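You operate a simulated robot arm through the tools that you are given. There is no shell and no other tool.

You are at the controls of a simulated robot arm. One attempt, no reset.

Task
Switch the balancing machine off, clear its round plate into the teal tray and shut the lid.
Fine: off first; each weight in a hole of the tray.

Only the result counts: the job must be done as asked and must still hold three seconds after the hand-in. Knocking over, shifting, dropping, spilling or breaking anything else fails it. A push-on lid holds only when it is set on centred and level and pressed home; a screw cap is set on level and turned clockwise until tight.

Robot
A 7-joint arm with a two-finger parallel gripper, fixed in place. Base frame: the origin is at the foot of the arm, x ahead of it, y to its left, z up. Units: mm, degrees, N and s.
Its first joint turns from -166.0 to 166.0 degrees. Payload 4.4 kg.
The TCP is the grasp point between the finger pads, 23 mm short of the fingertips. In the tool frame z runs along the fingers and y along their closing line. The gripper opens to 94 mm. The fingers are 38 mm wide and 10 mm thick; the gripper's body (54 by 96 mm) begins 39 mm behind the TCP.
Orientation is that of the tool frame in the base frame, as a unit quaternion [x, y, z, w]. With the fingers straight down and closing along the base's y, the tool's x points along the base's -x, its y along +y and its z along -z.

Tools
- The arm moves only by the tool play_rows. Its argument "steps" is a list of rows, each a list of 3 entries, a list of its own where there are three numbers: the shift along the tool's x, y, z in mm, then the turn, a rotation vector about the tool's x, y, z in degrees, then the gripper command, from -1 (shut) to 1 (fully open), values between in proportion. In form: [[[tx, ty, tz], [ax, ay, az], fingers], ...]. A call has 1 to 20 rows; each row shifts and turns the commanded pose from where the row before left it, along the tool's axes as they then stand. Rows are played at 5 a second. More than 50 mm and 8.6 degrees between two rows, or a gripper value outside its range, and nothing of the call is played. A pose out of reach is approached as far as the arm can. The call stops where the force on the tool passes 90 N (or 10 N more than at its start, if that is more) or the arm is blocked; 0.2 s more then pass. Each finger travels about 72 mm/s and halts on what it meets, pressing with about 35 N; the grip force reading is that of the motor and also rises with nothing between the fingers. The clock runs only during rows and for 0.2 s after the last one: add rows that do not move to give the fingers time. The reply holds the time, the measured pose of the TCP, the force on the tool along the base axes, the opening and the grip force, in the units named above and with some noise, with the torque about the TCP (base axes, N m) and any sound that the robot's microphone picked up.
- Cameras (640 x 400 px; columns grow to the right, rows downward): "scene" is fixed at [218.9, 649.7, 1481.9]; the picture's right is [-0.16, -0.99, 0.00], its down [-0.36, 0.06, -0.93] and it looks along [0.92, -0.15, -0.37] (base axes); focal length 228 px, centre (320, 200). "wrist" rides on the gripper at [86, 16, -75] in the tool frame; the picture's right is [-0.18, 0.98, 0.00], its down [-0.58, -0.11, -0.81] and it looks along [-0.79, -0.15, 0.59] (tool axes); focal length 243 px, centre (320, 200). There is no depth. A picture from a camera that has moved, and an enlarged one, comes with that camera's place and axes in the base frame and with its lens.
- camera(camera): a new picture of that camera. No time passes.
- zoom(camera, box): a new picture of the part [left, top, right, bottom] of that camera's present view, enlarged. No time passes.
- finish_job(): hands the job in; it is judged then, once.

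Nothing tells you positions but the pictures and the camera data. Unless the task says otherwise, let go and move clear before handing in.

The tools are called after ">>>" as name(argument=value, ...) on one line, values as JSON. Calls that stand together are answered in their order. play_rows: Moves the arm, as the interface text tells. Its arguments: {"type":"object","properties":{"steps":{"type":"array"}},"required":["steps"]} The other tools are called the same way: camera (camera) takes a picture; zoom (camera, box) takes an enlarged picture of a part of a camera's view; finish_job () hands the job in.

At the start:

```text
time: 0.0
tcp_pos: [634.7, 241.5, 1475.9]
ee_rot: [-0.001, 1.0, 0.001, -0.001]
contact_force: [0.4, 1.1, -1.0]
torque: [-0.03, -0.02, -0.01]
finger_gap: 94.0
grip_force: 0.0
```

scene: 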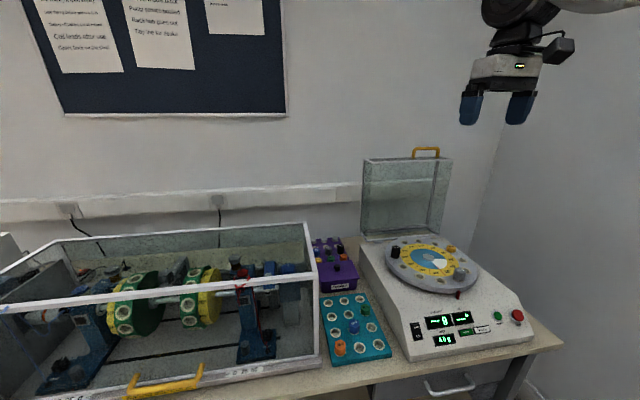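
wrist: 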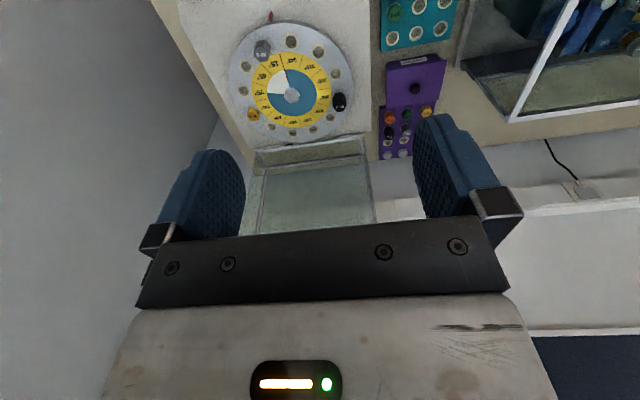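

I see a balancing machine with a round plate carrying a few weights, an open glass lid, a teal tray with holes, and red/green buttons at the front. I'll take closer looks before moving.

>>> zoom(camera="scene", box=[350, 220, 550, 370])

>>> zoom(camera="scene", box=[300, 230, 410, 370])

>>> zoom(camera="wrist", box=[210, 0, 470, 170])

>>> zoom(camera="scene", box=[340, 130, 540, 255])

>>> zoom(camera="scene", box=[400, 300, 540, 360])

>>> zoom(camera="scene", box=[30, 0, 290, 90])

```text
2.67 times, centred on (450, 295) of scene
camera zoom: at [218.9, 649.7, 1481.9], right [-0.16, -0.99, 0.0], down [-0.36, 0.06, -0.93], along [0.92, -0.15, -0.37], focal length 609 px, centre (-27, -53)
```

zoom: 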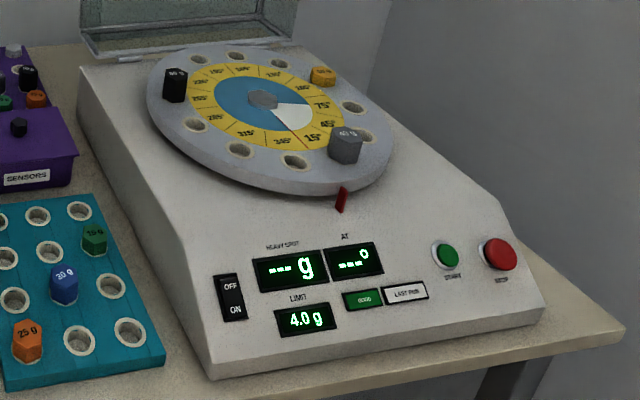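

```text
2.86 times, centred on (355, 300) of scene
camera zoom: at [218.9, 649.7, 1481.9], right [-0.16, -0.99, 0.0], down [-0.36, 0.06, -0.93], along [0.92, -0.15, -0.37], focal length 653 px, centre (220, -86)
```

zoom: 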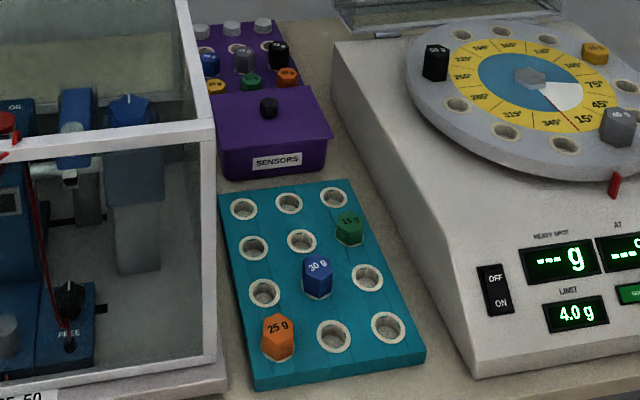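

```text
2.35 times, centred on (340, 85) of wrist
camera zoom: at [546.9, 257.1, 1550.7], right [0.18, 0.98, 0.0], down [0.58, -0.11, 0.81], along [0.79, -0.15, -0.59], focal length 571 px, centre (273, 471)
```

zoom: 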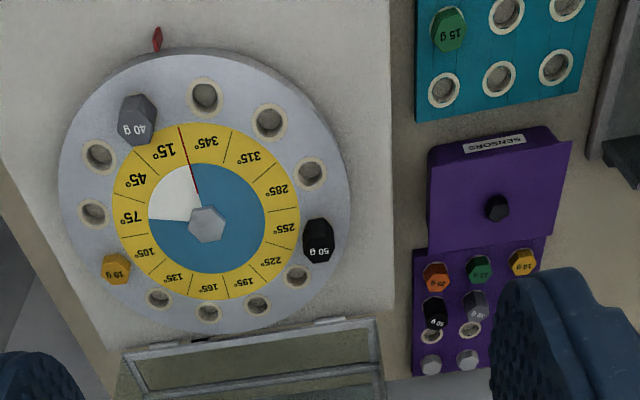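

```text
3.20 times, centred on (440, 192) of scene
camera zoom: at [218.9, 649.7, 1481.9], right [-0.16, -0.99, 0.0], down [-0.36, 0.06, -0.93], along [0.92, -0.15, -0.37], focal length 731 px, centre (-64, 224)
```

zoom: 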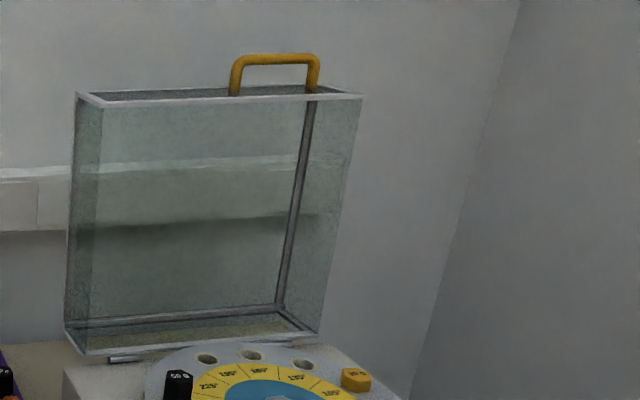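

```text
4.57 times, centred on (470, 330) of scene
camera zoom: at [218.9, 649.7, 1481.9], right [-0.16, -0.99, 0.0], down [-0.36, 0.06, -0.93], along [0.92, -0.15, -0.37], focal length 1044 px, centre (-366, -394)
```

zoom: 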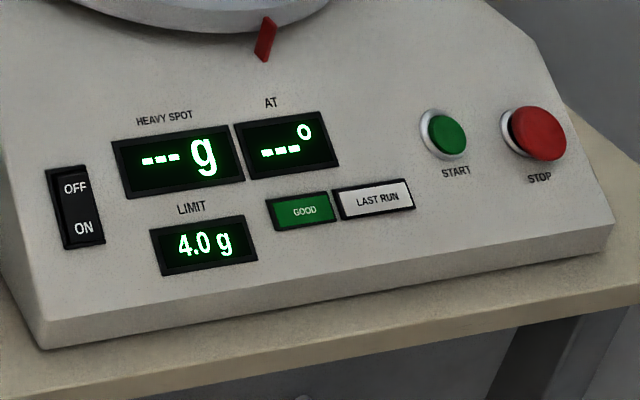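

```text
2.46 times, centred on (160, 45) of scene
camera zoom: at [218.9, 649.7, 1481.9], right [-0.16, -0.99, 0.0], down [-0.36, 0.06, -0.93], along [0.92, -0.15, -0.37], focal length 562 px, centre (714, 582)
```

zoom: 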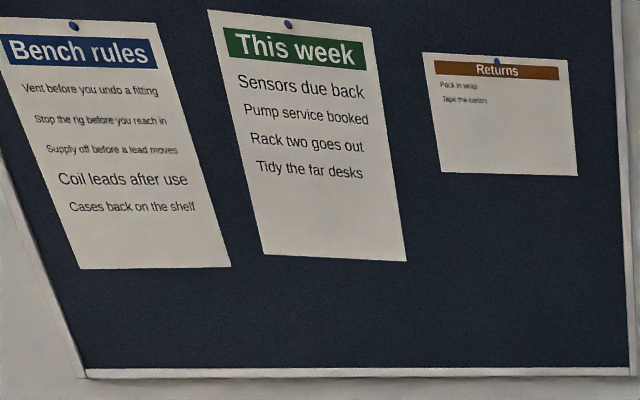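

I see three weights on the plate (40 g grey, 50 g black, 10 g yellow), a rocker at its front-left reading ON lit, and nine free holes in the teal tray. I'll move the arm lower and back for closer wrist views to triangulate.

>>> play_rows(steps=[[[19, -7, 38], [0, 0, 0], -1], [[19, -7, 38], [0, 0, 0], -1], [[19, -7, 38], [0, 0, 0], -1], [[19, -7, 38], [0, 0, 0], -1], [[19, -7, 38], [0, 0, 0], -1], [[19, -7, 38], [0, 0, 0], -1], [[0, 0, 0], [0, 0, 0], -1], [[0, 0, 0], [0, 0, 0], -1]])

>>> camera(camera="wrist")

>>> camera(camera="scene")

```text
time: 1.8
tcp_pos: [519.1, 198.2, 1250.8]
ee_rot: [0.0, 1.0, 0.0, 0.0]
contact_force: [-0.6, -0.3, 0.0]
torque: [-0.01, -0.02, 0.01]
finger_gap: 0.0
grip_force: 35.6
```

```text
taken
camera wrist: at [430.7, 214.2, 1324.0], right [0.18, 0.98, 0.0], down [0.58, -0.11, 0.81], along [0.79, -0.15, -0.59], focal length 243 px, centre (320, 200)
```

wrist: 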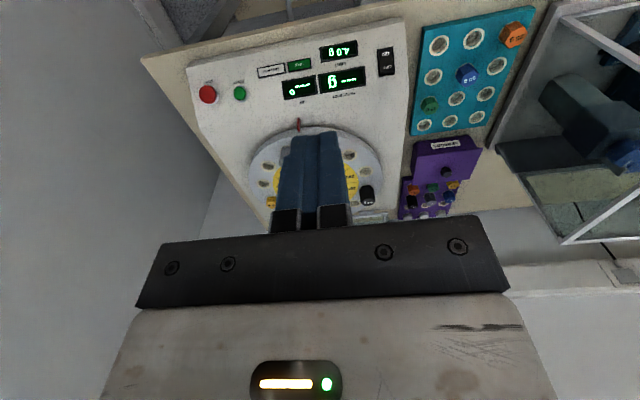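

```text
taken
```

scene: 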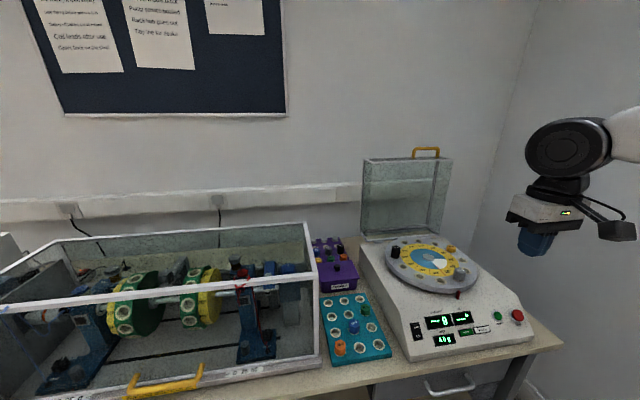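

The machine's panel and tray are now visible upside-down in the wrist view; rough triangulation puts the rocker near (650, 290, 875). I'll zoom for detail.

>>> zoom(camera="wrist", box=[180, 10, 420, 160])

>>> zoom(camera="wrist", box=[380, 0, 560, 112])

>>> zoom(camera="wrist", box=[230, 110, 420, 230])

>>> zoom(camera="wrist", box=[360, 10, 440, 110])

>>> zoom(camera="scene", box=[400, 300, 480, 360])

```text
2.67 times, centred on (300, 85) of wrist
camera zoom: at [430.7, 214.2, 1324.0], right [0.18, 0.98, 0.0], down [0.58, -0.11, 0.81], along [0.79, -0.15, -0.59], focal length 647 px, centre (373, 507)
```

zoom: 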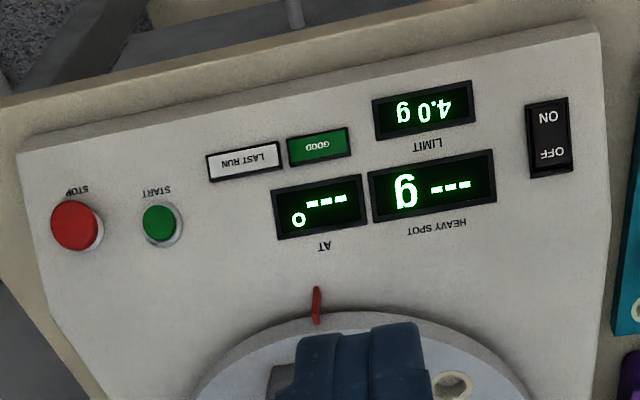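

```text
3.56 times, centred on (470, 56) of wrist
camera zoom: at [430.7, 214.2, 1324.0], right [0.18, 0.98, 0.0], down [0.58, -0.11, 0.81], along [0.79, -0.15, -0.59], focal length 863 px, centre (-213, 712)
```

zoom: 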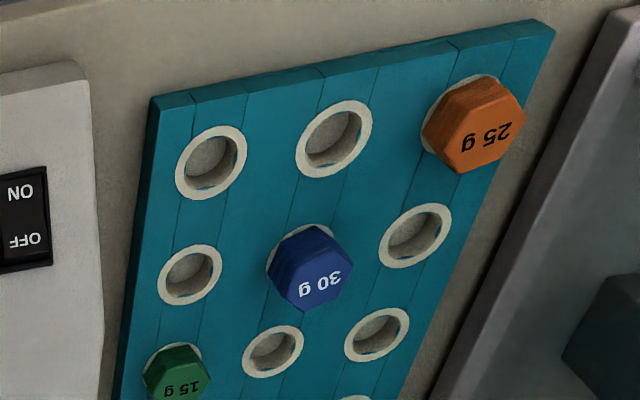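

```text
3.33 times, centred on (325, 170) of wrist
camera zoom: at [430.7, 214.2, 1324.0], right [0.18, 0.98, 0.0], down [0.58, -0.11, 0.81], along [0.79, -0.15, -0.59], focal length 809 px, centre (303, 300)
```

zoom: 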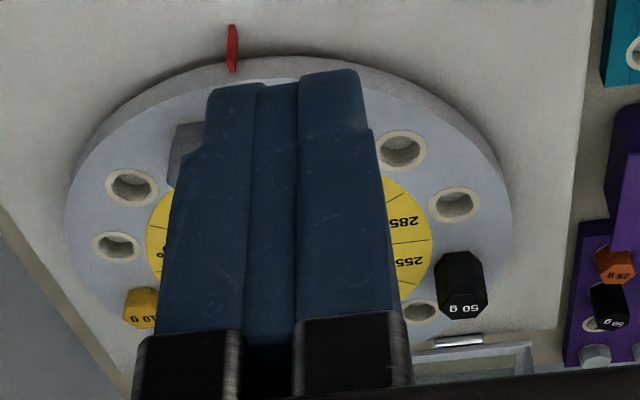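

```text
4.00 times, centred on (400, 60) of wrist
camera zoom: at [430.7, 214.2, 1324.0], right [0.18, 0.98, 0.0], down [0.58, -0.11, 0.81], along [0.79, -0.15, -0.59], focal length 970 px, centre (0, 760)
```

zoom: 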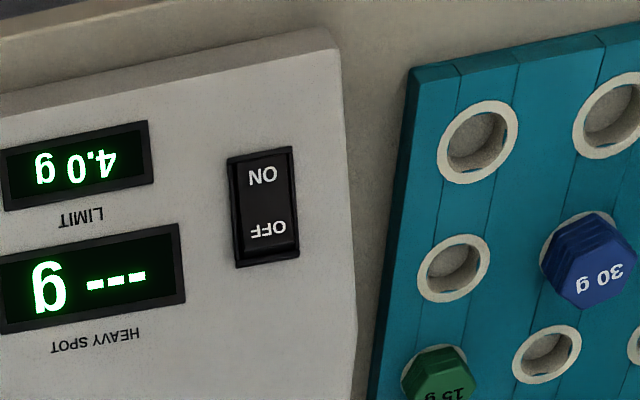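

```text
6.67 times, centred on (440, 330) of scene
camera zoom: at [218.9, 649.7, 1481.9], right [-0.16, -0.99, 0.0], down [-0.36, 0.06, -0.93], along [0.92, -0.15, -0.37], focal length 1523 px, centre (-480, -667)
```

zoom: 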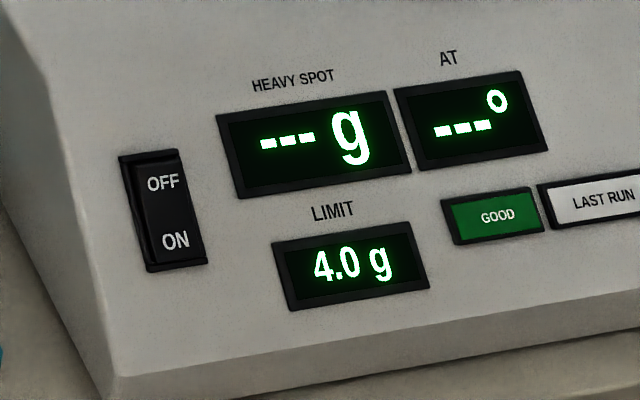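

The plate's weights come out near 50 g (916, 238, 987), 10 g (897, 9, 979) and 40 g (759, 89, 985), all consistent between cameras. Next I go lower near the rocker for a closer look.

>>> play_rows(steps=[[[-13.5, 15.5, 40], [0, 0, 0], -1], [[-13.5, 15.5, 40], [0, 0, 0], -1], [[-13.5, 15.5, 40], [0, 0, 0], -1], [[-13.5, 15.5, 40], [0, 0, 0], -1], [[-13.5, 15.5, 40], [0, 0, 0], -1], [[-13.5, 15.5, 40], [0, 0, 0], -1], [[0, 0, 0], [0, 0, 0], -1], [[0, 0, 0], [0, 0, 0], -1]])

>>> camera(camera="wrist")

>>> zoom(camera="scene", box=[350, 220, 550, 370])

>>> zoom(camera="wrist", box=[260, 60, 420, 160])

```text
time: 3.6
tcp_pos: [601.7, 292.7, 1005.1]
ee_rot: [0.0, 1.0, 0.001, 0.001]
contact_force: [0.6, -1.1, 0.7]
torque: [0.0, -0.02, -0.01]
finger_gap: 0.0
grip_force: 34.9
```

```text
taken
camera wrist: at [515.3, 309.0, 1081.1], right [0.18, 0.98, 0.0], down [0.58, -0.11, 0.81], along [0.79, -0.15, -0.59], focal length 243 px, centre (320, 200)
```

wrist: 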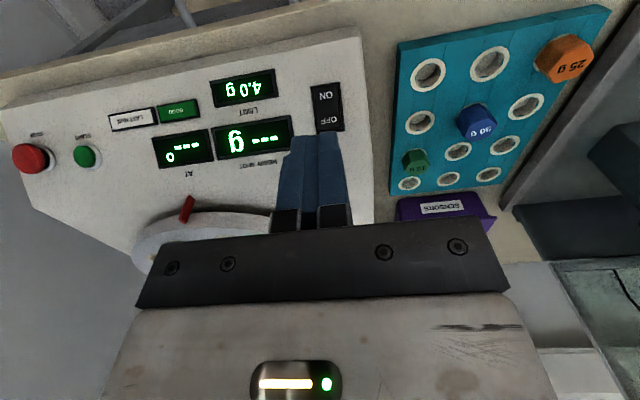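

```text
2.67 times, centred on (450, 295) of scene
camera zoom: at [218.9, 649.7, 1481.9], right [-0.16, -0.99, 0.0], down [-0.36, 0.06, -0.93], along [0.92, -0.15, -0.37], focal length 609 px, centre (-27, -53)
```

zoom: 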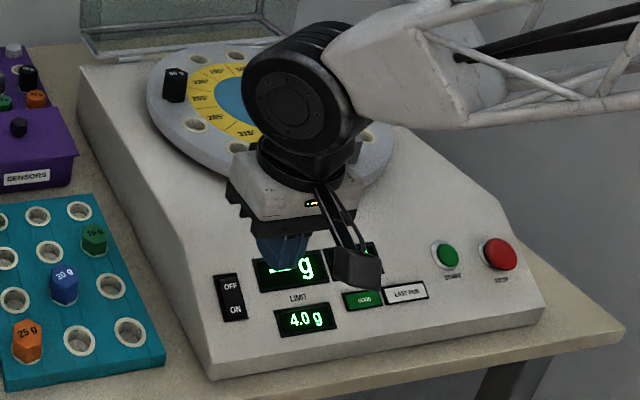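

```text
4.00 times, centred on (340, 110) of wrist
camera zoom: at [515.3, 309.0, 1081.1], right [0.18, 0.98, 0.0], down [0.58, -0.11, 0.81], along [0.79, -0.15, -0.59], focal length 970 px, centre (240, 560)
```

zoom: 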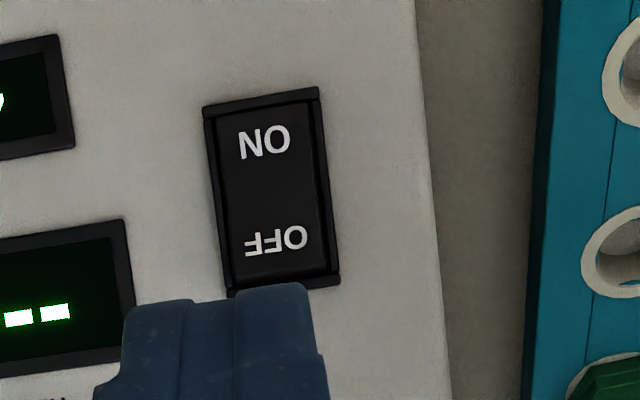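

The rocker's OFF half is centred near (657, 291, 884) on a roughly 40° panel. I'll hover the closed fingertips just above it, with the far edge at x≈660, and check.

>>> play_rows(steps=[[[-20, -0.6, 40], [0, 0, 0], -1], [[-19.5, -0.6, 40], [0, 0, 0], -1], [[0, 0, 0], [0, 0, 0], -1], [[0, 0, 0], [0, 0, 0], -1]])

>>> zoom(camera="wrist", box=[240, 80, 400, 180])

>>> zoom(camera="scene", box=[390, 290, 470, 350])

```text
time: 4.6
tcp_pos: [639.7, 292.3, 926.1]
ee_rot: [-0.001, 1.0, 0.001, -0.001]
contact_force: [-0.2, 0.3, 0.5]
torque: [0.0, -0.01, 0.02]
finger_gap: 0.0
grip_force: 34.8
```

```text
4.00 times, centred on (320, 130) of wrist
camera zoom: at [553.0, 307.8, 1001.0], right [0.18, 0.98, 0.0], down [0.58, -0.11, 0.81], along [0.79, -0.15, -0.59], focal length 970 px, centre (320, 480)
```

zoom: 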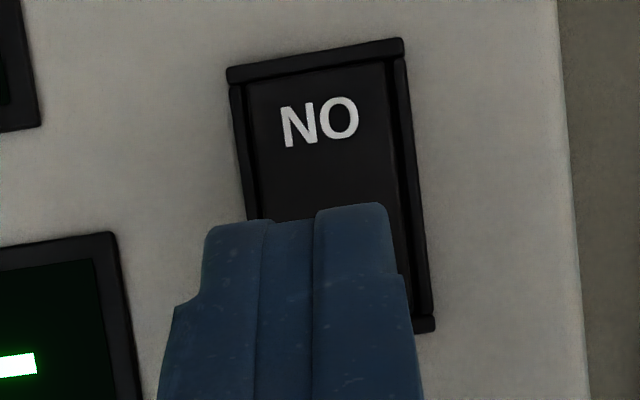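

```text
6.67 times, centred on (430, 320) of scene
camera zoom: at [218.9, 649.7, 1481.9], right [-0.16, -0.99, 0.0], down [-0.36, 0.06, -0.93], along [0.92, -0.15, -0.37], focal length 1523 px, centre (-413, -600)
```

zoom: 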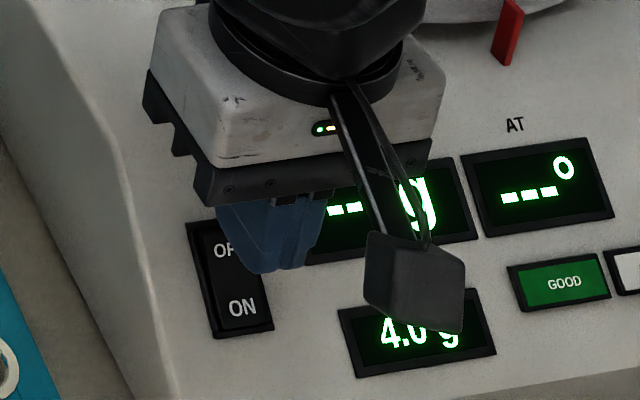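

The fingertips hang over the OFF half and are about 1.5 mm off in y. I'll lower in small steps watching force and sound.

>>> play_rows(steps=[[[0, -1.5, 4], [0, 0, 0], -1], [[0, 0, 3], [0, 0, 0], -1], [[0, 0, 3], [0, 0, 0], -1], [[0, 0, 2], [0, 0, 0], -1], [[0, 0, 2], [0, 0, 0], -1]])

```text
time: 5.8
tcp_pos: [641.7, 290.5, 913.9]
ee_rot: [0.0, 1.0, 0.001, 0.001]
contact_force: [6.9, -3.5, 12.7]
torque: [-0.1, -0.38, -0.03]
finger_gap: 0.1
grip_force: 35.0
```

The far fingertip edge is touching at about (659, 291) with 13 N. I'll check and press on.

>>> zoom(camera="scene", box=[390, 290, 470, 350])

>>> play_rows(steps=[[[0, 0, 2], [0, 0, 0], -1], [[0, 0, 1.5], [0, 0, 0], -1]])

>>> zoom(camera="scene", box=[390, 290, 470, 350])

```text
6.67 times, centred on (430, 320) of scene
camera zoom: at [218.9, 649.7, 1481.9], right [-0.16, -0.99, 0.0], down [-0.36, 0.06, -0.93], along [0.92, -0.15, -0.37], focal length 1523 px, centre (-413, -600)
```

zoom: 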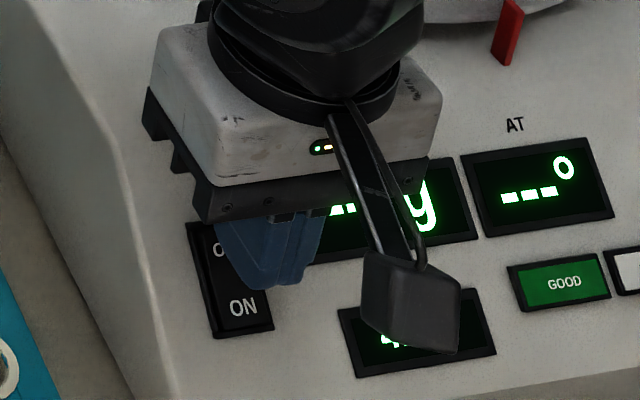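

```text
time: 6.4
tcp_pos: [641.2, 289.4, 909.0]
ee_rot: [0.0, 1.0, 0.0, 0.0]
contact_force: [-6.9, -3.4, 8.2]
torque: [-0.07, 0.02, -0.01]
finger_gap: 0.2
grip_force: 34.7
```

```text
6.67 times, centred on (430, 320) of scene
camera zoom: at [218.9, 649.7, 1481.9], right [-0.16, -0.99, 0.0], down [-0.36, 0.06, -0.93], along [0.92, -0.15, -0.37], focal length 1523 px, centre (-413, -600)
```

zoom: 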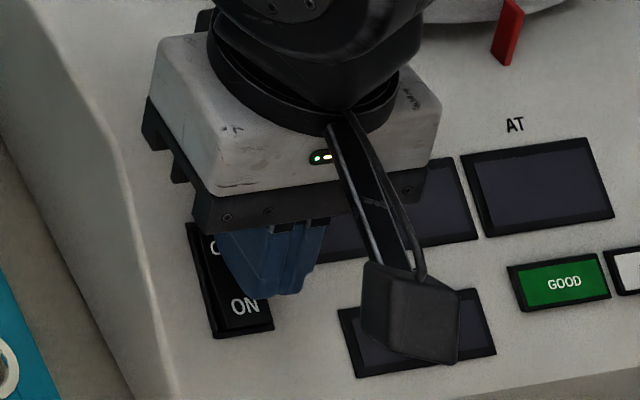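

All displays went dark, so the machine is off. I'll rise clear, open the fingers and move over the 40 g weight at about (759, 89).

>>> play_rows(steps=[[[0, 0, -20], [0, 0, 0], -1], [[0, 0, -40], [0, 0, 0], -1], [[0, 0, -45], [0, 0, 0], 0], [[0, 0, -45], [0, 0, 0], 0.3], [[-23, -40, -10], [0, 0, 0], 0.3], [[-23, -40, 0], [0, 0, 0], 0.3], [[-23, -40, 0], [0, 0, 0], 0.3], [[-23, -40, 0], [0, 0, 0], 0.3], [[-23, -40, 0], [0, 0, 0], 0.3], [[0, 0, 0], [0, 0, 0], 0.3], [[0, 0, 0], [0, 0, 0], 0.3]])

>>> camera(camera="wrist")

>>> camera(camera="scene")

>>> zoom(camera="scene", box=[390, 290, 470, 350])

```text
time: 8.8
tcp_pos: [754.2, 88.5, 1070.1]
ee_rot: [0.0, 1.0, -0.001, 0.0]
contact_force: [-1.1, 0.3, 1.2]
torque: [0.0, 0.03, -0.04]
finger_gap: 61.1
grip_force: 0.1
```

```text
taken
camera wrist: at [667.2, 105.3, 1145.8], right [0.18, 0.98, 0.0], down [0.58, -0.11, 0.81], along [0.79, -0.15, -0.59], focal length 243 px, centre (320, 200)
```

wrist: 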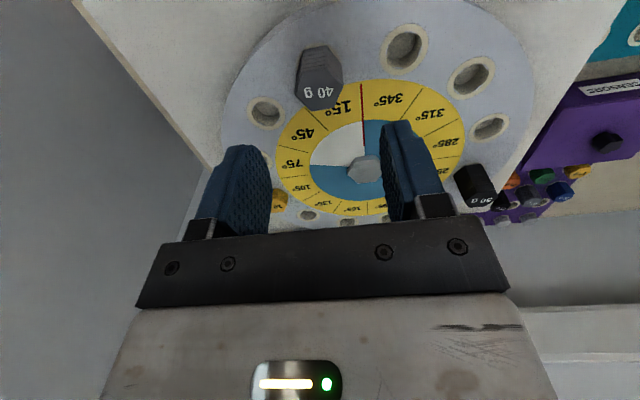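

```text
taken
```

scene: 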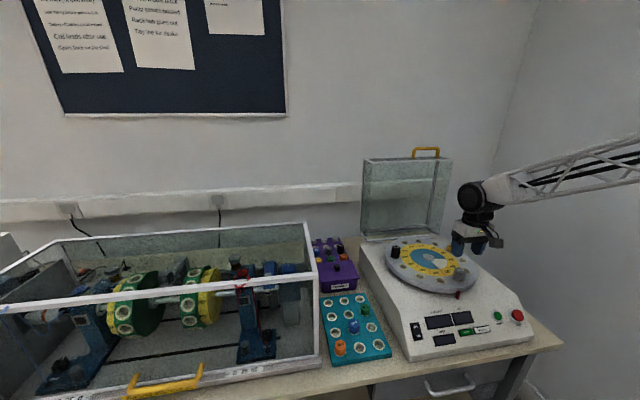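

```text
6.67 times, centred on (430, 320) of scene
camera zoom: at [218.9, 649.7, 1481.9], right [-0.16, -0.99, 0.0], down [-0.36, 0.06, -0.93], along [0.92, -0.15, -0.37], focal length 1523 px, centre (-413, -600)
```

zoom: 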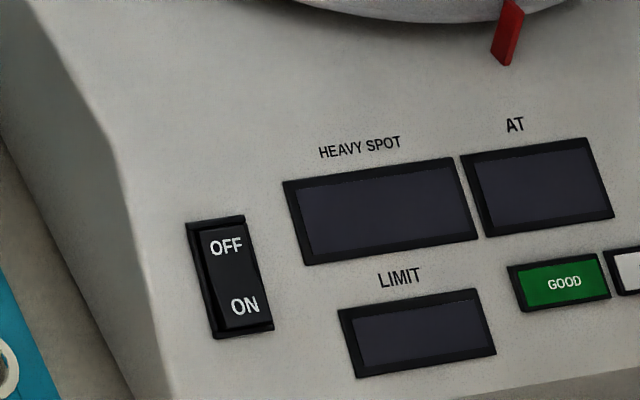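

Machine stays off. Now I zoom on the 40 g weight for its exact place and hex orientation.

>>> zoom(camera="wrist", box=[240, 20, 400, 120])

>>> zoom(camera="scene", box=[370, 220, 500, 310])

>>> zoom(camera="wrist", box=[220, 0, 540, 200])

```text
4.00 times, centred on (320, 70) of wrist
camera zoom: at [667.2, 105.3, 1145.8], right [0.18, 0.98, 0.0], down [0.58, -0.11, 0.81], along [0.79, -0.15, -0.59], focal length 970 px, centre (320, 720)
```

zoom: 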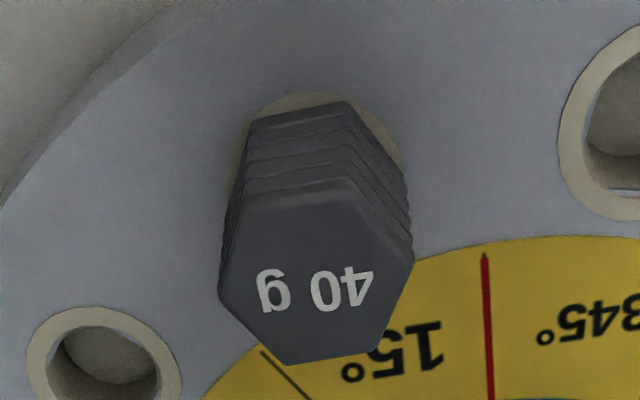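

```text
4.44 times, centred on (435, 265) of scene
camera zoom: at [218.9, 649.7, 1481.9], right [-0.16, -0.99, 0.0], down [-0.36, 0.06, -0.93], along [0.92, -0.15, -0.37], focal length 1015 px, centre (-191, -89)
```

zoom: 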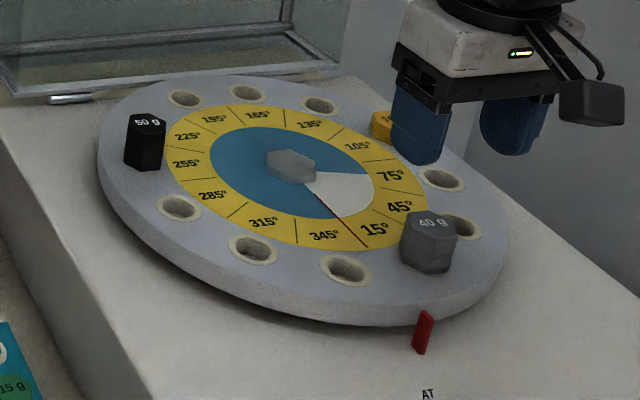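

```text
2.00 times, centred on (380, 100) of wrist
camera zoom: at [667.2, 105.3, 1145.8], right [0.18, 0.98, 0.0], down [0.58, -0.11, 0.81], along [0.79, -0.15, -0.59], focal length 485 px, centre (200, 400)
```

zoom: 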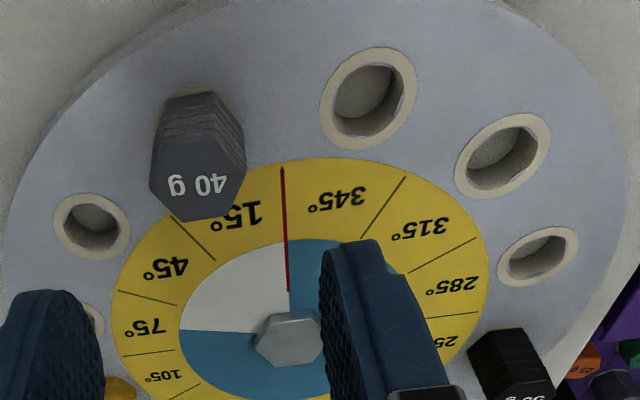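

The 40 g top is at (759, 87.4, 980), plate surface at z≈949, and its hex has corners along ±y, so I should grip with a 30° yaw. I'll turn, centre and lower to just above its top.

>>> play_rows(steps=[[[-4.8, -1.1, 10], [0, 0, 7.5], 0.3], [[0, 0, 10], [0, 0, 7.5], 0.3], [[0, 0, 20], [0, 0, 7.5], 0.3], [[0, 0, 20], [0, 0, 7.5], 0.3], [[0, 0, 0], [0, 0, 0], 0.3], [[0, 0, 0], [0, 0, 0], 0.3]])

>>> camera(camera="wrist")

>>> zoom(camera="scene", box=[400, 220, 530, 310])

```text
time: 10.2
tcp_pos: [761.6, 88.7, 1008.8]
ee_rot: [0.259, 0.966, 0.001, 0.0]
contact_force: [0.0, 0.3, -0.1]
torque: [-0.01, 0.0, -0.01]
finger_gap: 61.3
grip_force: 0.0
```

```text
taken
camera wrist: at [692.6, 145.6, 1084.8], right [0.65, 0.76, 0.0], down [0.45, -0.39, 0.81], along [0.61, -0.53, -0.59], focal length 243 px, centre (320, 200)
```

wrist: 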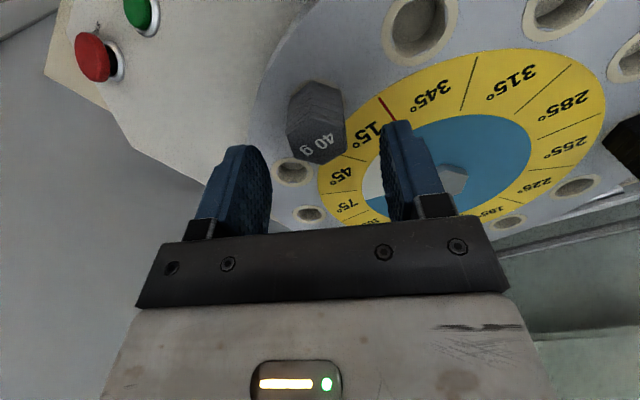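

```text
4.44 times, centred on (465, 265) of scene
camera zoom: at [218.9, 649.7, 1481.9], right [-0.16, -0.99, 0.0], down [-0.36, 0.06, -0.93], along [0.92, -0.15, -0.37], focal length 1015 px, centre (-324, -89)
```

zoom: 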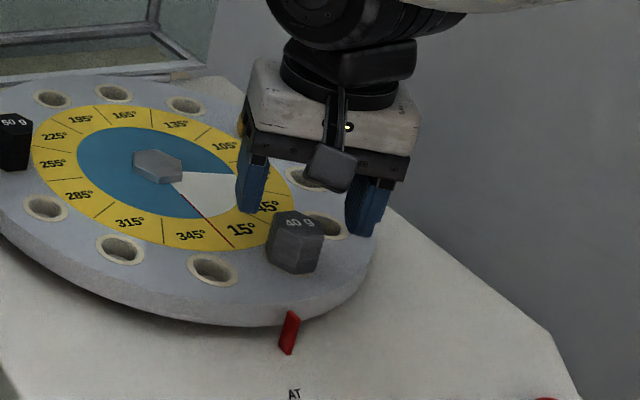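

I zoom to verify alignment before descending around the weight.

>>> zoom(camera="wrist", box=[240, 70, 400, 170])

```text
4.00 times, centred on (320, 120) of wrist
camera zoom: at [692.6, 145.6, 1084.8], right [0.65, 0.76, 0.0], down [0.45, -0.39, 0.81], along [0.61, -0.53, -0.59], focal length 970 px, centre (320, 520)
```

zoom: 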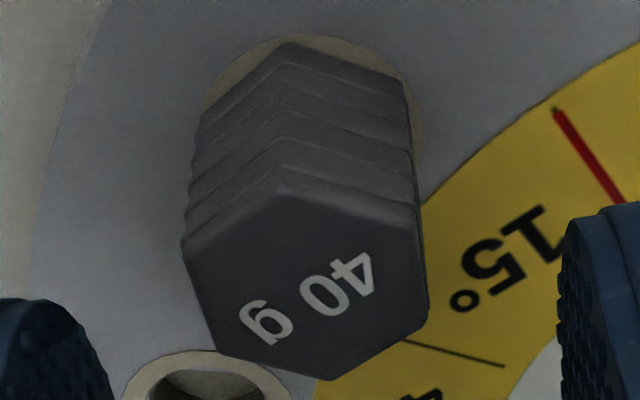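

Image and readings agree: the weight lies 2 mm to the −y side in the tool frame. I'll correct, descend 30 mm and close.

>>> play_rows(steps=[[[-0.7, -2.3, 5], [0, 0, 0], 0.3], [[0, 0, 10], [0, 0, 0], 0.3], [[0, 0, 10], [0, 0, 0], 0.3], [[0, 0, 5.5], [0, 0, 0], 0.3], [[0, 0, 0], [0, 0, 0], 0], [[0, 0, 0], [0, 0, 0], -0.5], [[0, 0, 0], [0, 0, 0], -0.6], [[0, 0, 0], [0, 0, 0], -0.7]])

>>> zoom(camera="wrist", box=[200, 100, 440, 250])

>>> zoom(camera="scene", box=[400, 220, 530, 310])

```text
time: 12.0
tcp_pos: [760.5, 85.7, 979.8]
ee_rot: [0.259, 0.966, 0.0, 0.0]
contact_force: [0.5, -0.2, 0.9]
torque: [-0.02, -0.01, 0.03]
finger_gap: 30.1
grip_force: 34.1
```

```text
2.67 times, centred on (320, 175) of wrist
camera zoom: at [692.2, 142.4, 1054.7], right [0.65, 0.76, 0.0], down [0.45, -0.39, 0.81], along [0.61, -0.52, -0.59], focal length 647 px, centre (320, 267)
```

zoom: 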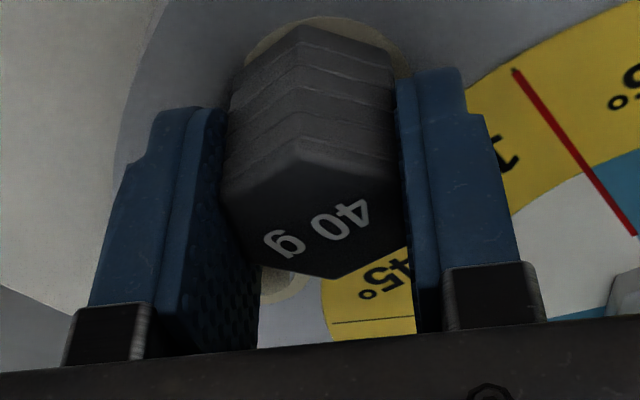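

```text
4.44 times, centred on (465, 265) of scene
camera zoom: at [218.9, 649.7, 1481.9], right [-0.16, -0.99, 0.0], down [-0.36, 0.06, -0.93], along [0.92, -0.15, -0.37], focal length 1015 px, centre (-324, -89)
```

zoom: 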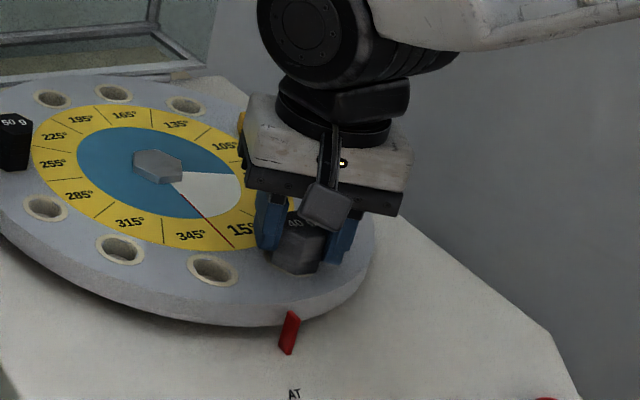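

Gripped on the flats (gap 30 mm, no side force). Lifting straight up now.

>>> play_rows(steps=[[[0, 0, -3], [0, 0, 0], -0.8], [[0, 0, -5], [0, 0, 0], -0.8], [[0, 0, -8], [0, 0, 0], -0.8], [[0, 0, -12], [0, 0, 0], -0.8], [[0, 0, -20], [0, 0, 0], -0.8], [[0, 0, -25], [0, 0, 0], -0.8], [[0, 0, -25], [0, 0, 0], -0.8]])

>>> camera(camera="wrist")

>>> zoom(camera="scene", box=[370, 200, 530, 310])

>>> zoom(camera="scene", box=[310, 280, 410, 370])

```text
time: 13.6
tcp_pos: [760.0, 87.5, 1076.9]
ee_rot: [0.259, 0.966, 0.0, 0.0]
contact_force: [-0.2, 1.3, -0.8]
torque: [-0.03, 0.02, -0.02]
finger_gap: 30.2
grip_force: 35.1
```

```text
taken
camera wrist: at [692.4, 143.8, 1151.9], right [0.65, 0.76, 0.0], down [0.45, -0.38, 0.81], along [0.61, -0.52, -0.59], focal length 243 px, centre (320, 200)
```

wrist: 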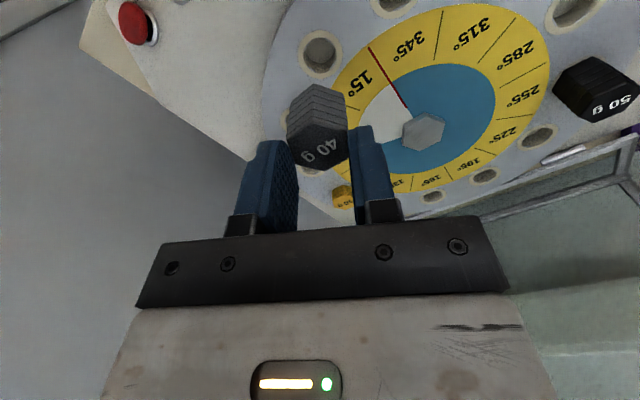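

```text
3.64 times, centred on (450, 255) of scene
camera zoom: at [218.9, 649.7, 1481.9], right [-0.16, -0.99, 0.0], down [-0.36, 0.06, -0.93], along [0.92, -0.15, -0.37], focal length 831 px, centre (-153, 0)
```

zoom: 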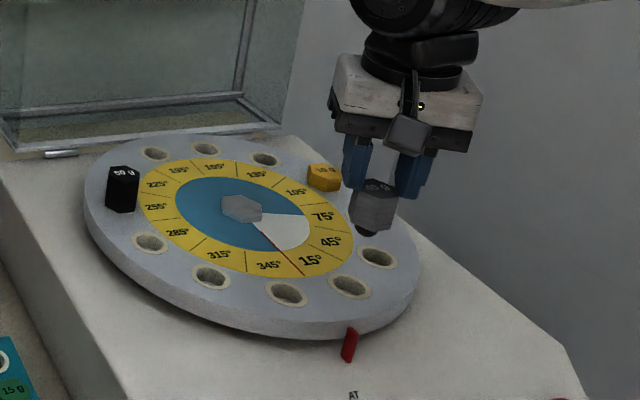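

```text
4.44 times, centred on (360, 325) of scene
camera zoom: at [218.9, 649.7, 1481.9], right [-0.16, -0.99, 0.0], down [-0.36, 0.06, -0.93], along [0.92, -0.15, -0.37], focal length 1015 px, centre (142, -356)
```

zoom: 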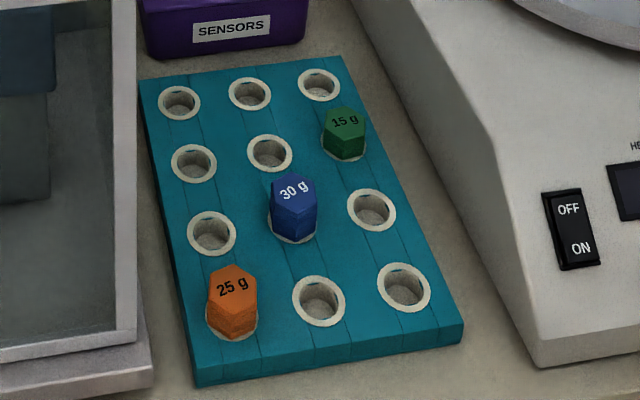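

The 40 g weight is up with its short peg visible; tray holes form a ~60 mm grid with the near-right free one at about (665, 397, 822). I'll carry it over and view the hole from close up before placing.

>>> play_rows(steps=[[[28.7, 22.05, 0], [0, 0, 0], -0.8], [[28.7, 22.05, 0], [0, 0, 0], -0.8], [[28.7, 22.05, 0], [0, 0, 0], -0.8], [[28.7, 22.05, 0], [0, 0, 0], -0.8], [[28.7, 22.05, 0], [0, 0, 0], -0.8], [[28.7, 22.05, 0], [0, 0, 0], -0.8], [[28.7, 22.05, 0], [0, 0, 0], -0.8], [[28.7, 22.05, 0], [0, 0, 0], -0.8], [[28.7, 22.05, 0], [0, 0, 0], -0.8], [[28.7, 22.05, 0], [0, 0, 0], -0.8], [[0, 0, 35], [0, 0, 0], -0.8], [[0, 0, 40], [0, 0, 0], -0.8], [[0, 0, 0], [0, 0, 0], -0.8], [[0, 0, 0], [0, 0, 0], -0.8]])

>>> camera(camera="wrist")

>>> zoom(camera="wrist", box=[240, 20, 400, 120])

>>> zoom(camera="scene", box=[290, 240, 420, 370])

```text
time: 16.6
tcp_pos: [623.7, 422.4, 1001.5]
ee_rot: [0.259, 0.966, 0.0, -0.001]
contact_force: [-0.1, 0.1, -1.0]
torque: [0.02, -0.04, 0.01]
finger_gap: 29.8
grip_force: 35.2
```

```text
taken
camera wrist: at [556.2, 478.7, 1077.6], right [0.65, 0.76, 0.0], down [0.45, -0.39, 0.81], along [0.61, -0.52, -0.59], focal length 243 px, centre (320, 200)
```

wrist: 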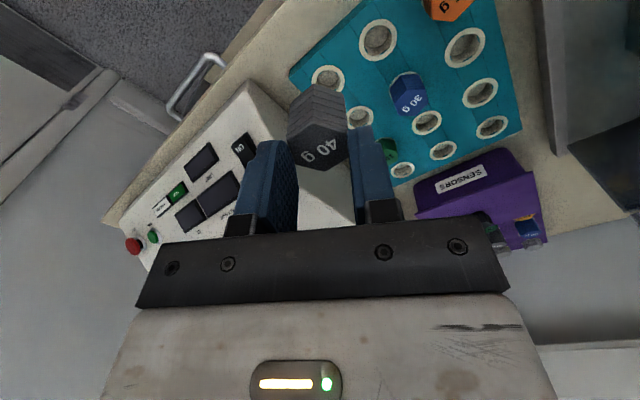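

```text
4.00 times, centred on (320, 70) of wrist
camera zoom: at [556.2, 478.7, 1077.6], right [0.65, 0.76, 0.0], down [0.45, -0.39, 0.81], along [0.61, -0.52, -0.59], focal length 970 px, centre (320, 720)
```

zoom: 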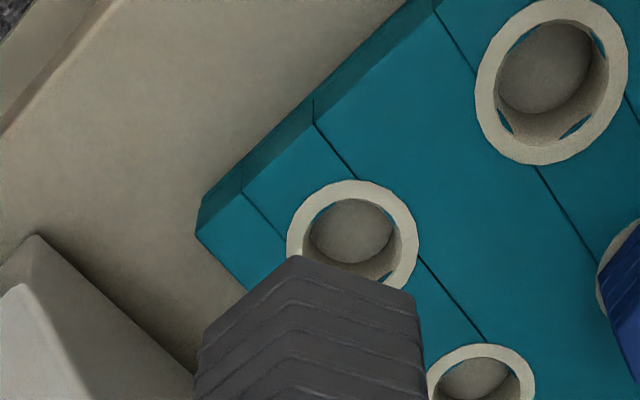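

```text
3.08 times, centred on (355, 305) of scene
camera zoom: at [218.9, 649.7, 1481.9], right [-0.16, -0.99, 0.0], down [-0.36, 0.06, -0.93], along [0.92, -0.15, -0.37], focal length 703 px, centre (212, -123)
```

zoom: 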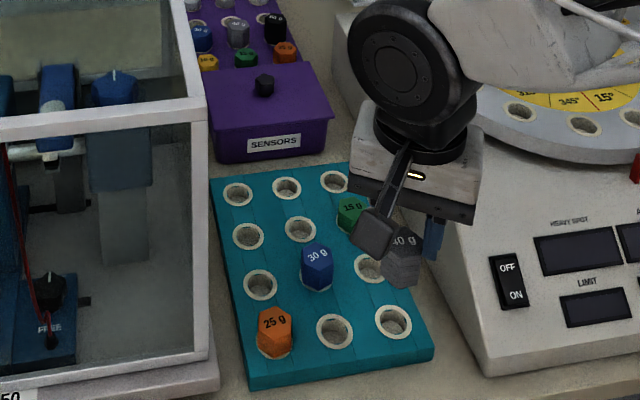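

The hole's ring sits 46 mm ahead of the TCP in the tool frame. I'll shift over it and lower to about 45 mm above, then recheck.

>>> play_rows(steps=[[[-23.2, -0.1, 20], [0, 0, 0], -0.8], [[-23.2, -0.1, 30], [0, 0, 0], -0.8], [[0, 0, 30], [0, 0, 0], -0.8], [[0, 0, 20], [0, 0, 0], -0.8], [[0, 0, 0], [0, 0, 0], -0.8], [[0, 0, 0], [0, 0, 0], -0.8]])

>>> camera(camera="wrist")

>>> zoom(camera="wrist", box=[240, 60, 400, 160])

>>> zoom(camera="scene", box=[330, 270, 430, 360])

```text
time: 18.0
tcp_pos: [661.7, 399.0, 902.3]
ee_rot: [0.259, 0.966, 0.001, 0.0]
contact_force: [0.8, 0.1, -1.4]
torque: [-0.03, 0.02, 0.0]
finger_gap: 29.9
grip_force: 34.8
```

```text
taken
camera wrist: at [594.1, 455.5, 977.2], right [0.65, 0.76, 0.0], down [0.45, -0.39, 0.81], along [0.61, -0.52, -0.59], focal length 243 px, centre (320, 200)
```

wrist: 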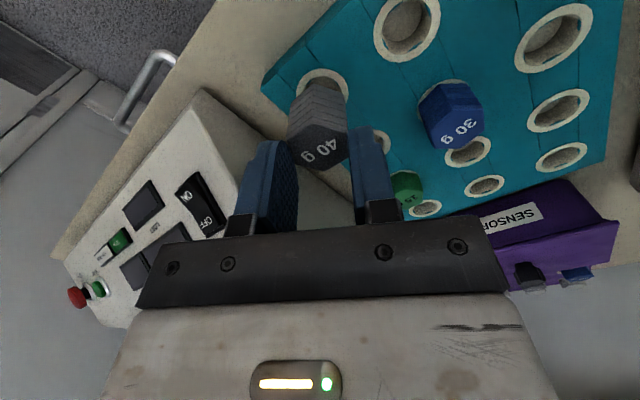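

```text
4.00 times, centred on (320, 110) of wrist
camera zoom: at [594.1, 455.5, 977.2], right [0.65, 0.76, 0.0], down [0.45, -0.39, 0.81], along [0.61, -0.52, -0.59], focal length 970 px, centre (320, 560)
```

zoom: 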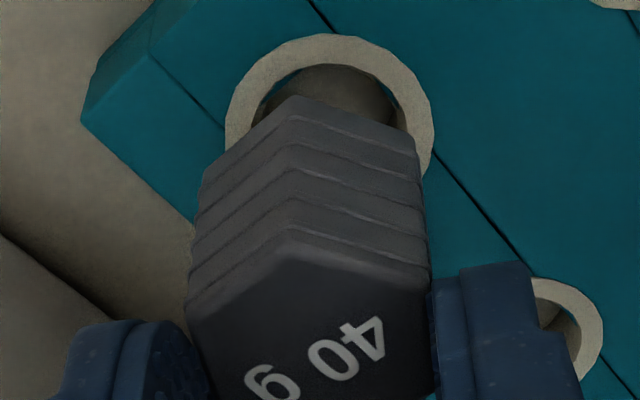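

```text
4.44 times, centred on (380, 315) of scene
camera zoom: at [218.9, 649.7, 1481.9], right [-0.16, -0.99, 0.0], down [-0.36, 0.06, -0.93], along [0.92, -0.15, -0.37], focal length 1015 px, centre (53, -311)
```

zoom: 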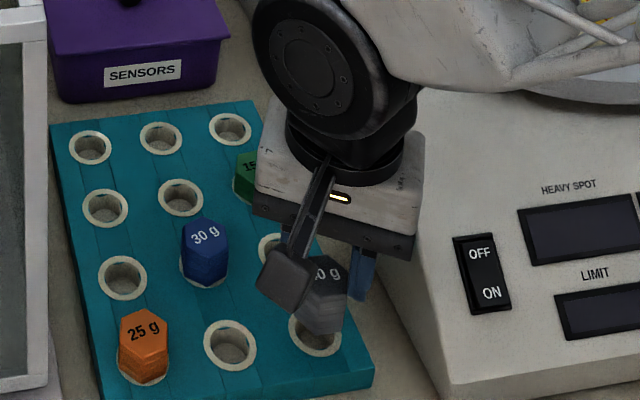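

I measure the hole centre about 3.6 mm further ahead and 0.9 mm to +y in the tool frame. I'll correct, lower part way and check again.

>>> play_rows(steps=[[[-3.6, 0.9, 10], [0, 0, 0], -0.8], [[0, 0, 15], [0, 0, 0], -0.8], [[0, 0, 0], [0, 0, 0], -0.8], [[0, 0, 0], [0, 0, 0], -0.8]])

>>> zoom(camera="wrist", box=[240, 60, 400, 160])

>>> zoom(camera="scene", box=[370, 300, 430, 350])

```text
time: 19.0
tcp_pos: [667.0, 397.2, 878.3]
ee_rot: [0.258, 0.966, -0.001, -0.001]
contact_force: [-2.3, 1.4, 6.6]
torque: [0.05, 0.08, -0.01]
finger_gap: 29.8
grip_force: 34.6
```

```text
4.00 times, centred on (320, 110) of wrist
camera zoom: at [598.4, 453.6, 952.5], right [0.65, 0.76, 0.0], down [0.45, -0.39, 0.81], along [0.61, -0.52, -0.59], focal length 970 px, centre (320, 560)
```

zoom: 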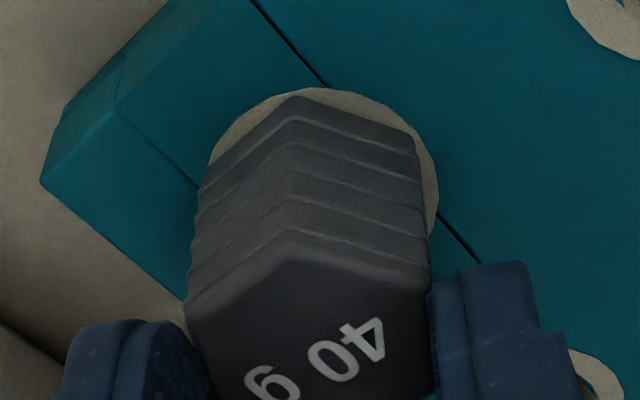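

```text
8.00 times, centred on (400, 325) of scene
camera zoom: at [218.9, 649.7, 1481.9], right [-0.16, -0.99, 0.0], down [-0.36, 0.06, -0.93], along [0.92, -0.15, -0.37], focal length 1828 px, centre (-320, -800)
```

zoom: 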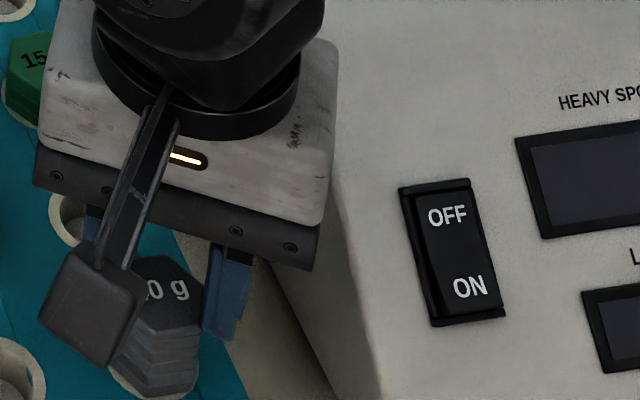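

The picture shows the weight slid about 22 mm down in the pads when it was pulled free, so its body is already almost on the ring with the peg in the hole. I'll ease down a little and watch the force.

>>> play_rows(steps=[[[0.5, 0, 1], [0, 0, 0], -0.8], [[0.5, 0, 1], [0, 0, 0], -0.8], [[0, 0, 0], [0, 0, 0], -0.8]])

>>> zoom(camera="wrist", box=[240, 60, 400, 160])

>>> zoom(camera="scene", box=[370, 300, 430, 350])

```text
time: 19.8
tcp_pos: [665.7, 397.4, 874.5]
ee_rot: [0.259, 0.966, 0.001, 0.0]
contact_force: [7.8, -1.9, 22.9]
torque: [-0.08, -0.23, -0.02]
finger_gap: 29.6
grip_force: 34.6
```

```text
4.00 times, centred on (320, 110) of wrist
camera zoom: at [597.7, 453.9, 951.1], right [0.65, 0.76, 0.0], down [0.45, -0.39, 0.81], along [0.61, -0.52, -0.59], focal length 970 px, centre (320, 560)
```

zoom: 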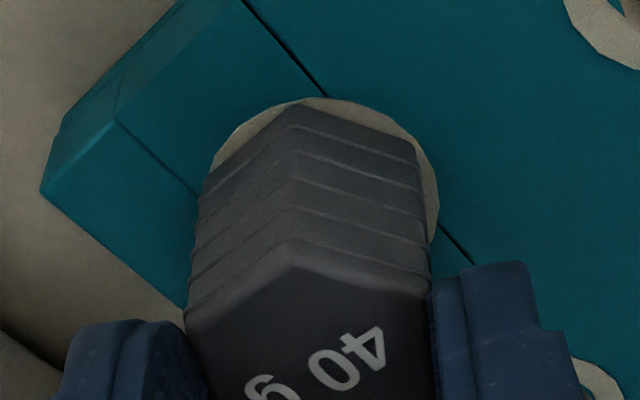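

```text
8.00 times, centred on (400, 325) of scene
camera zoom: at [218.9, 649.7, 1481.9], right [-0.16, -0.99, 0.0], down [-0.36, 0.06, -0.93], along [0.92, -0.15, -0.37], focal length 1828 px, centre (-320, -800)
```

zoom: 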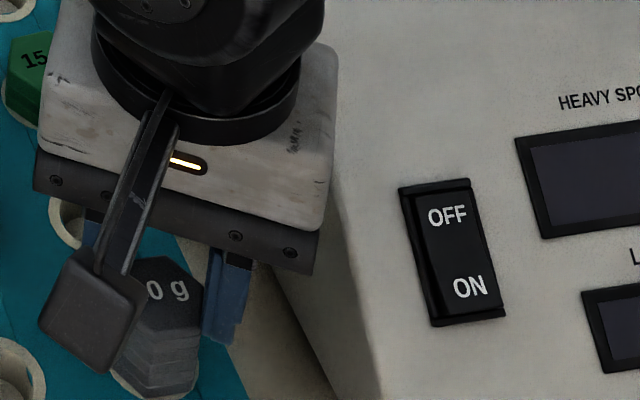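

The body now rests at ring level with 23 N of seat force, so the peg is in. I'll open and rise, then look.

>>> play_rows(steps=[[[0, 0, 0], [0, 0, 0], -0.2], [[0, 0, 0], [0, 0, 0], 0.1], [[0, 0, 0], [0, 0, 0], 0.1], [[0, 0, -10], [0, 0, 0], 0.1], [[0, 0, -20], [0, 0, 0], 0.1], [[10, 0, -30], [0, 0, 0], 0.1], [[20, 0, -30], [0, 0, 0], 0.1], [[0, 0, 0], [0, 0, 0], 0.1]])

>>> zoom(camera="wrist", box=[240, 20, 400, 120])

>>> zoom(camera="scene", box=[330, 270, 430, 360])

>>> camera(camera="wrist")

```text
time: 21.6
tcp_pos: [638.5, 411.9, 964.6]
ee_rot: [0.259, 0.966, 0.0, 0.001]
contact_force: [-0.4, 0.0, 0.5]
torque: [0.01, 0.01, 0.02]
finger_gap: 51.7
grip_force: 0.0
```

```text
4.00 times, centred on (320, 70) of wrist
camera zoom: at [571.4, 468.1, 1040.1], right [0.65, 0.76, 0.0], down [0.45, -0.38, 0.81], along [0.61, -0.53, -0.59], focal length 970 px, centre (320, 720)
```

zoom: 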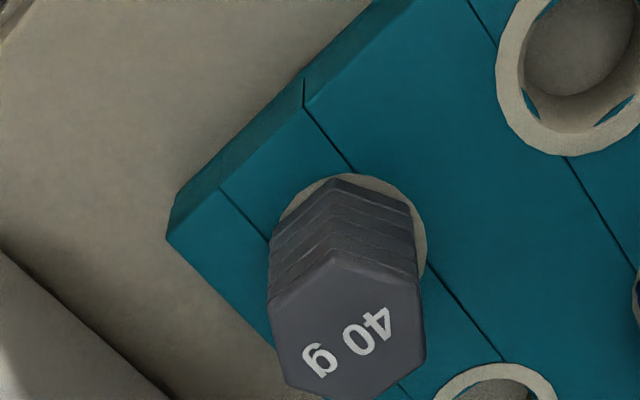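

```text
4.44 times, centred on (380, 315) of scene
camera zoom: at [218.9, 649.7, 1481.9], right [-0.16, -0.99, 0.0], down [-0.36, 0.06, -0.93], along [0.92, -0.15, -0.37], focal length 1015 px, centre (53, -311)
```

zoom: 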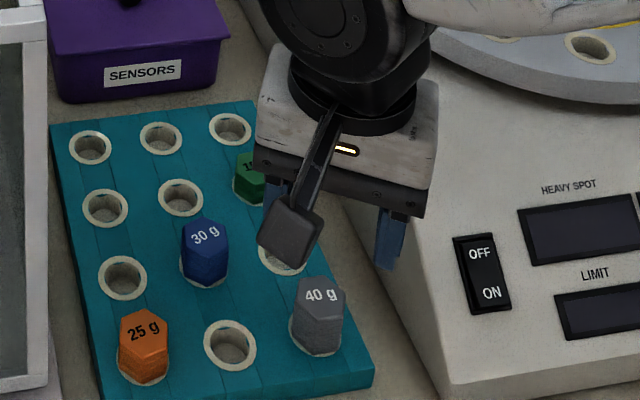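

```text
taken
camera wrist: at [571.4, 468.1, 1040.1], right [0.65, 0.76, 0.0], down [0.45, -0.38, 0.81], along [0.61, -0.53, -0.59], focal length 243 px, centre (320, 200)
```

wrist: 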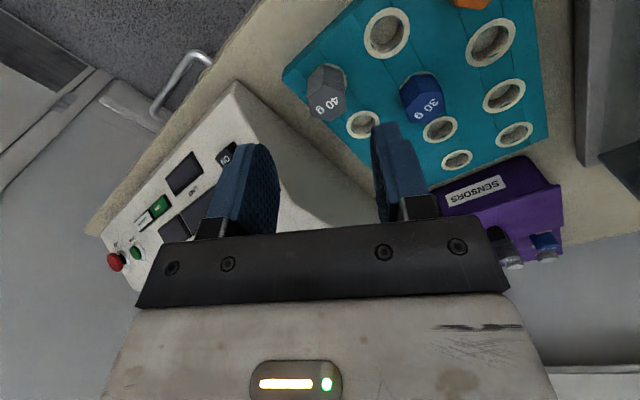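

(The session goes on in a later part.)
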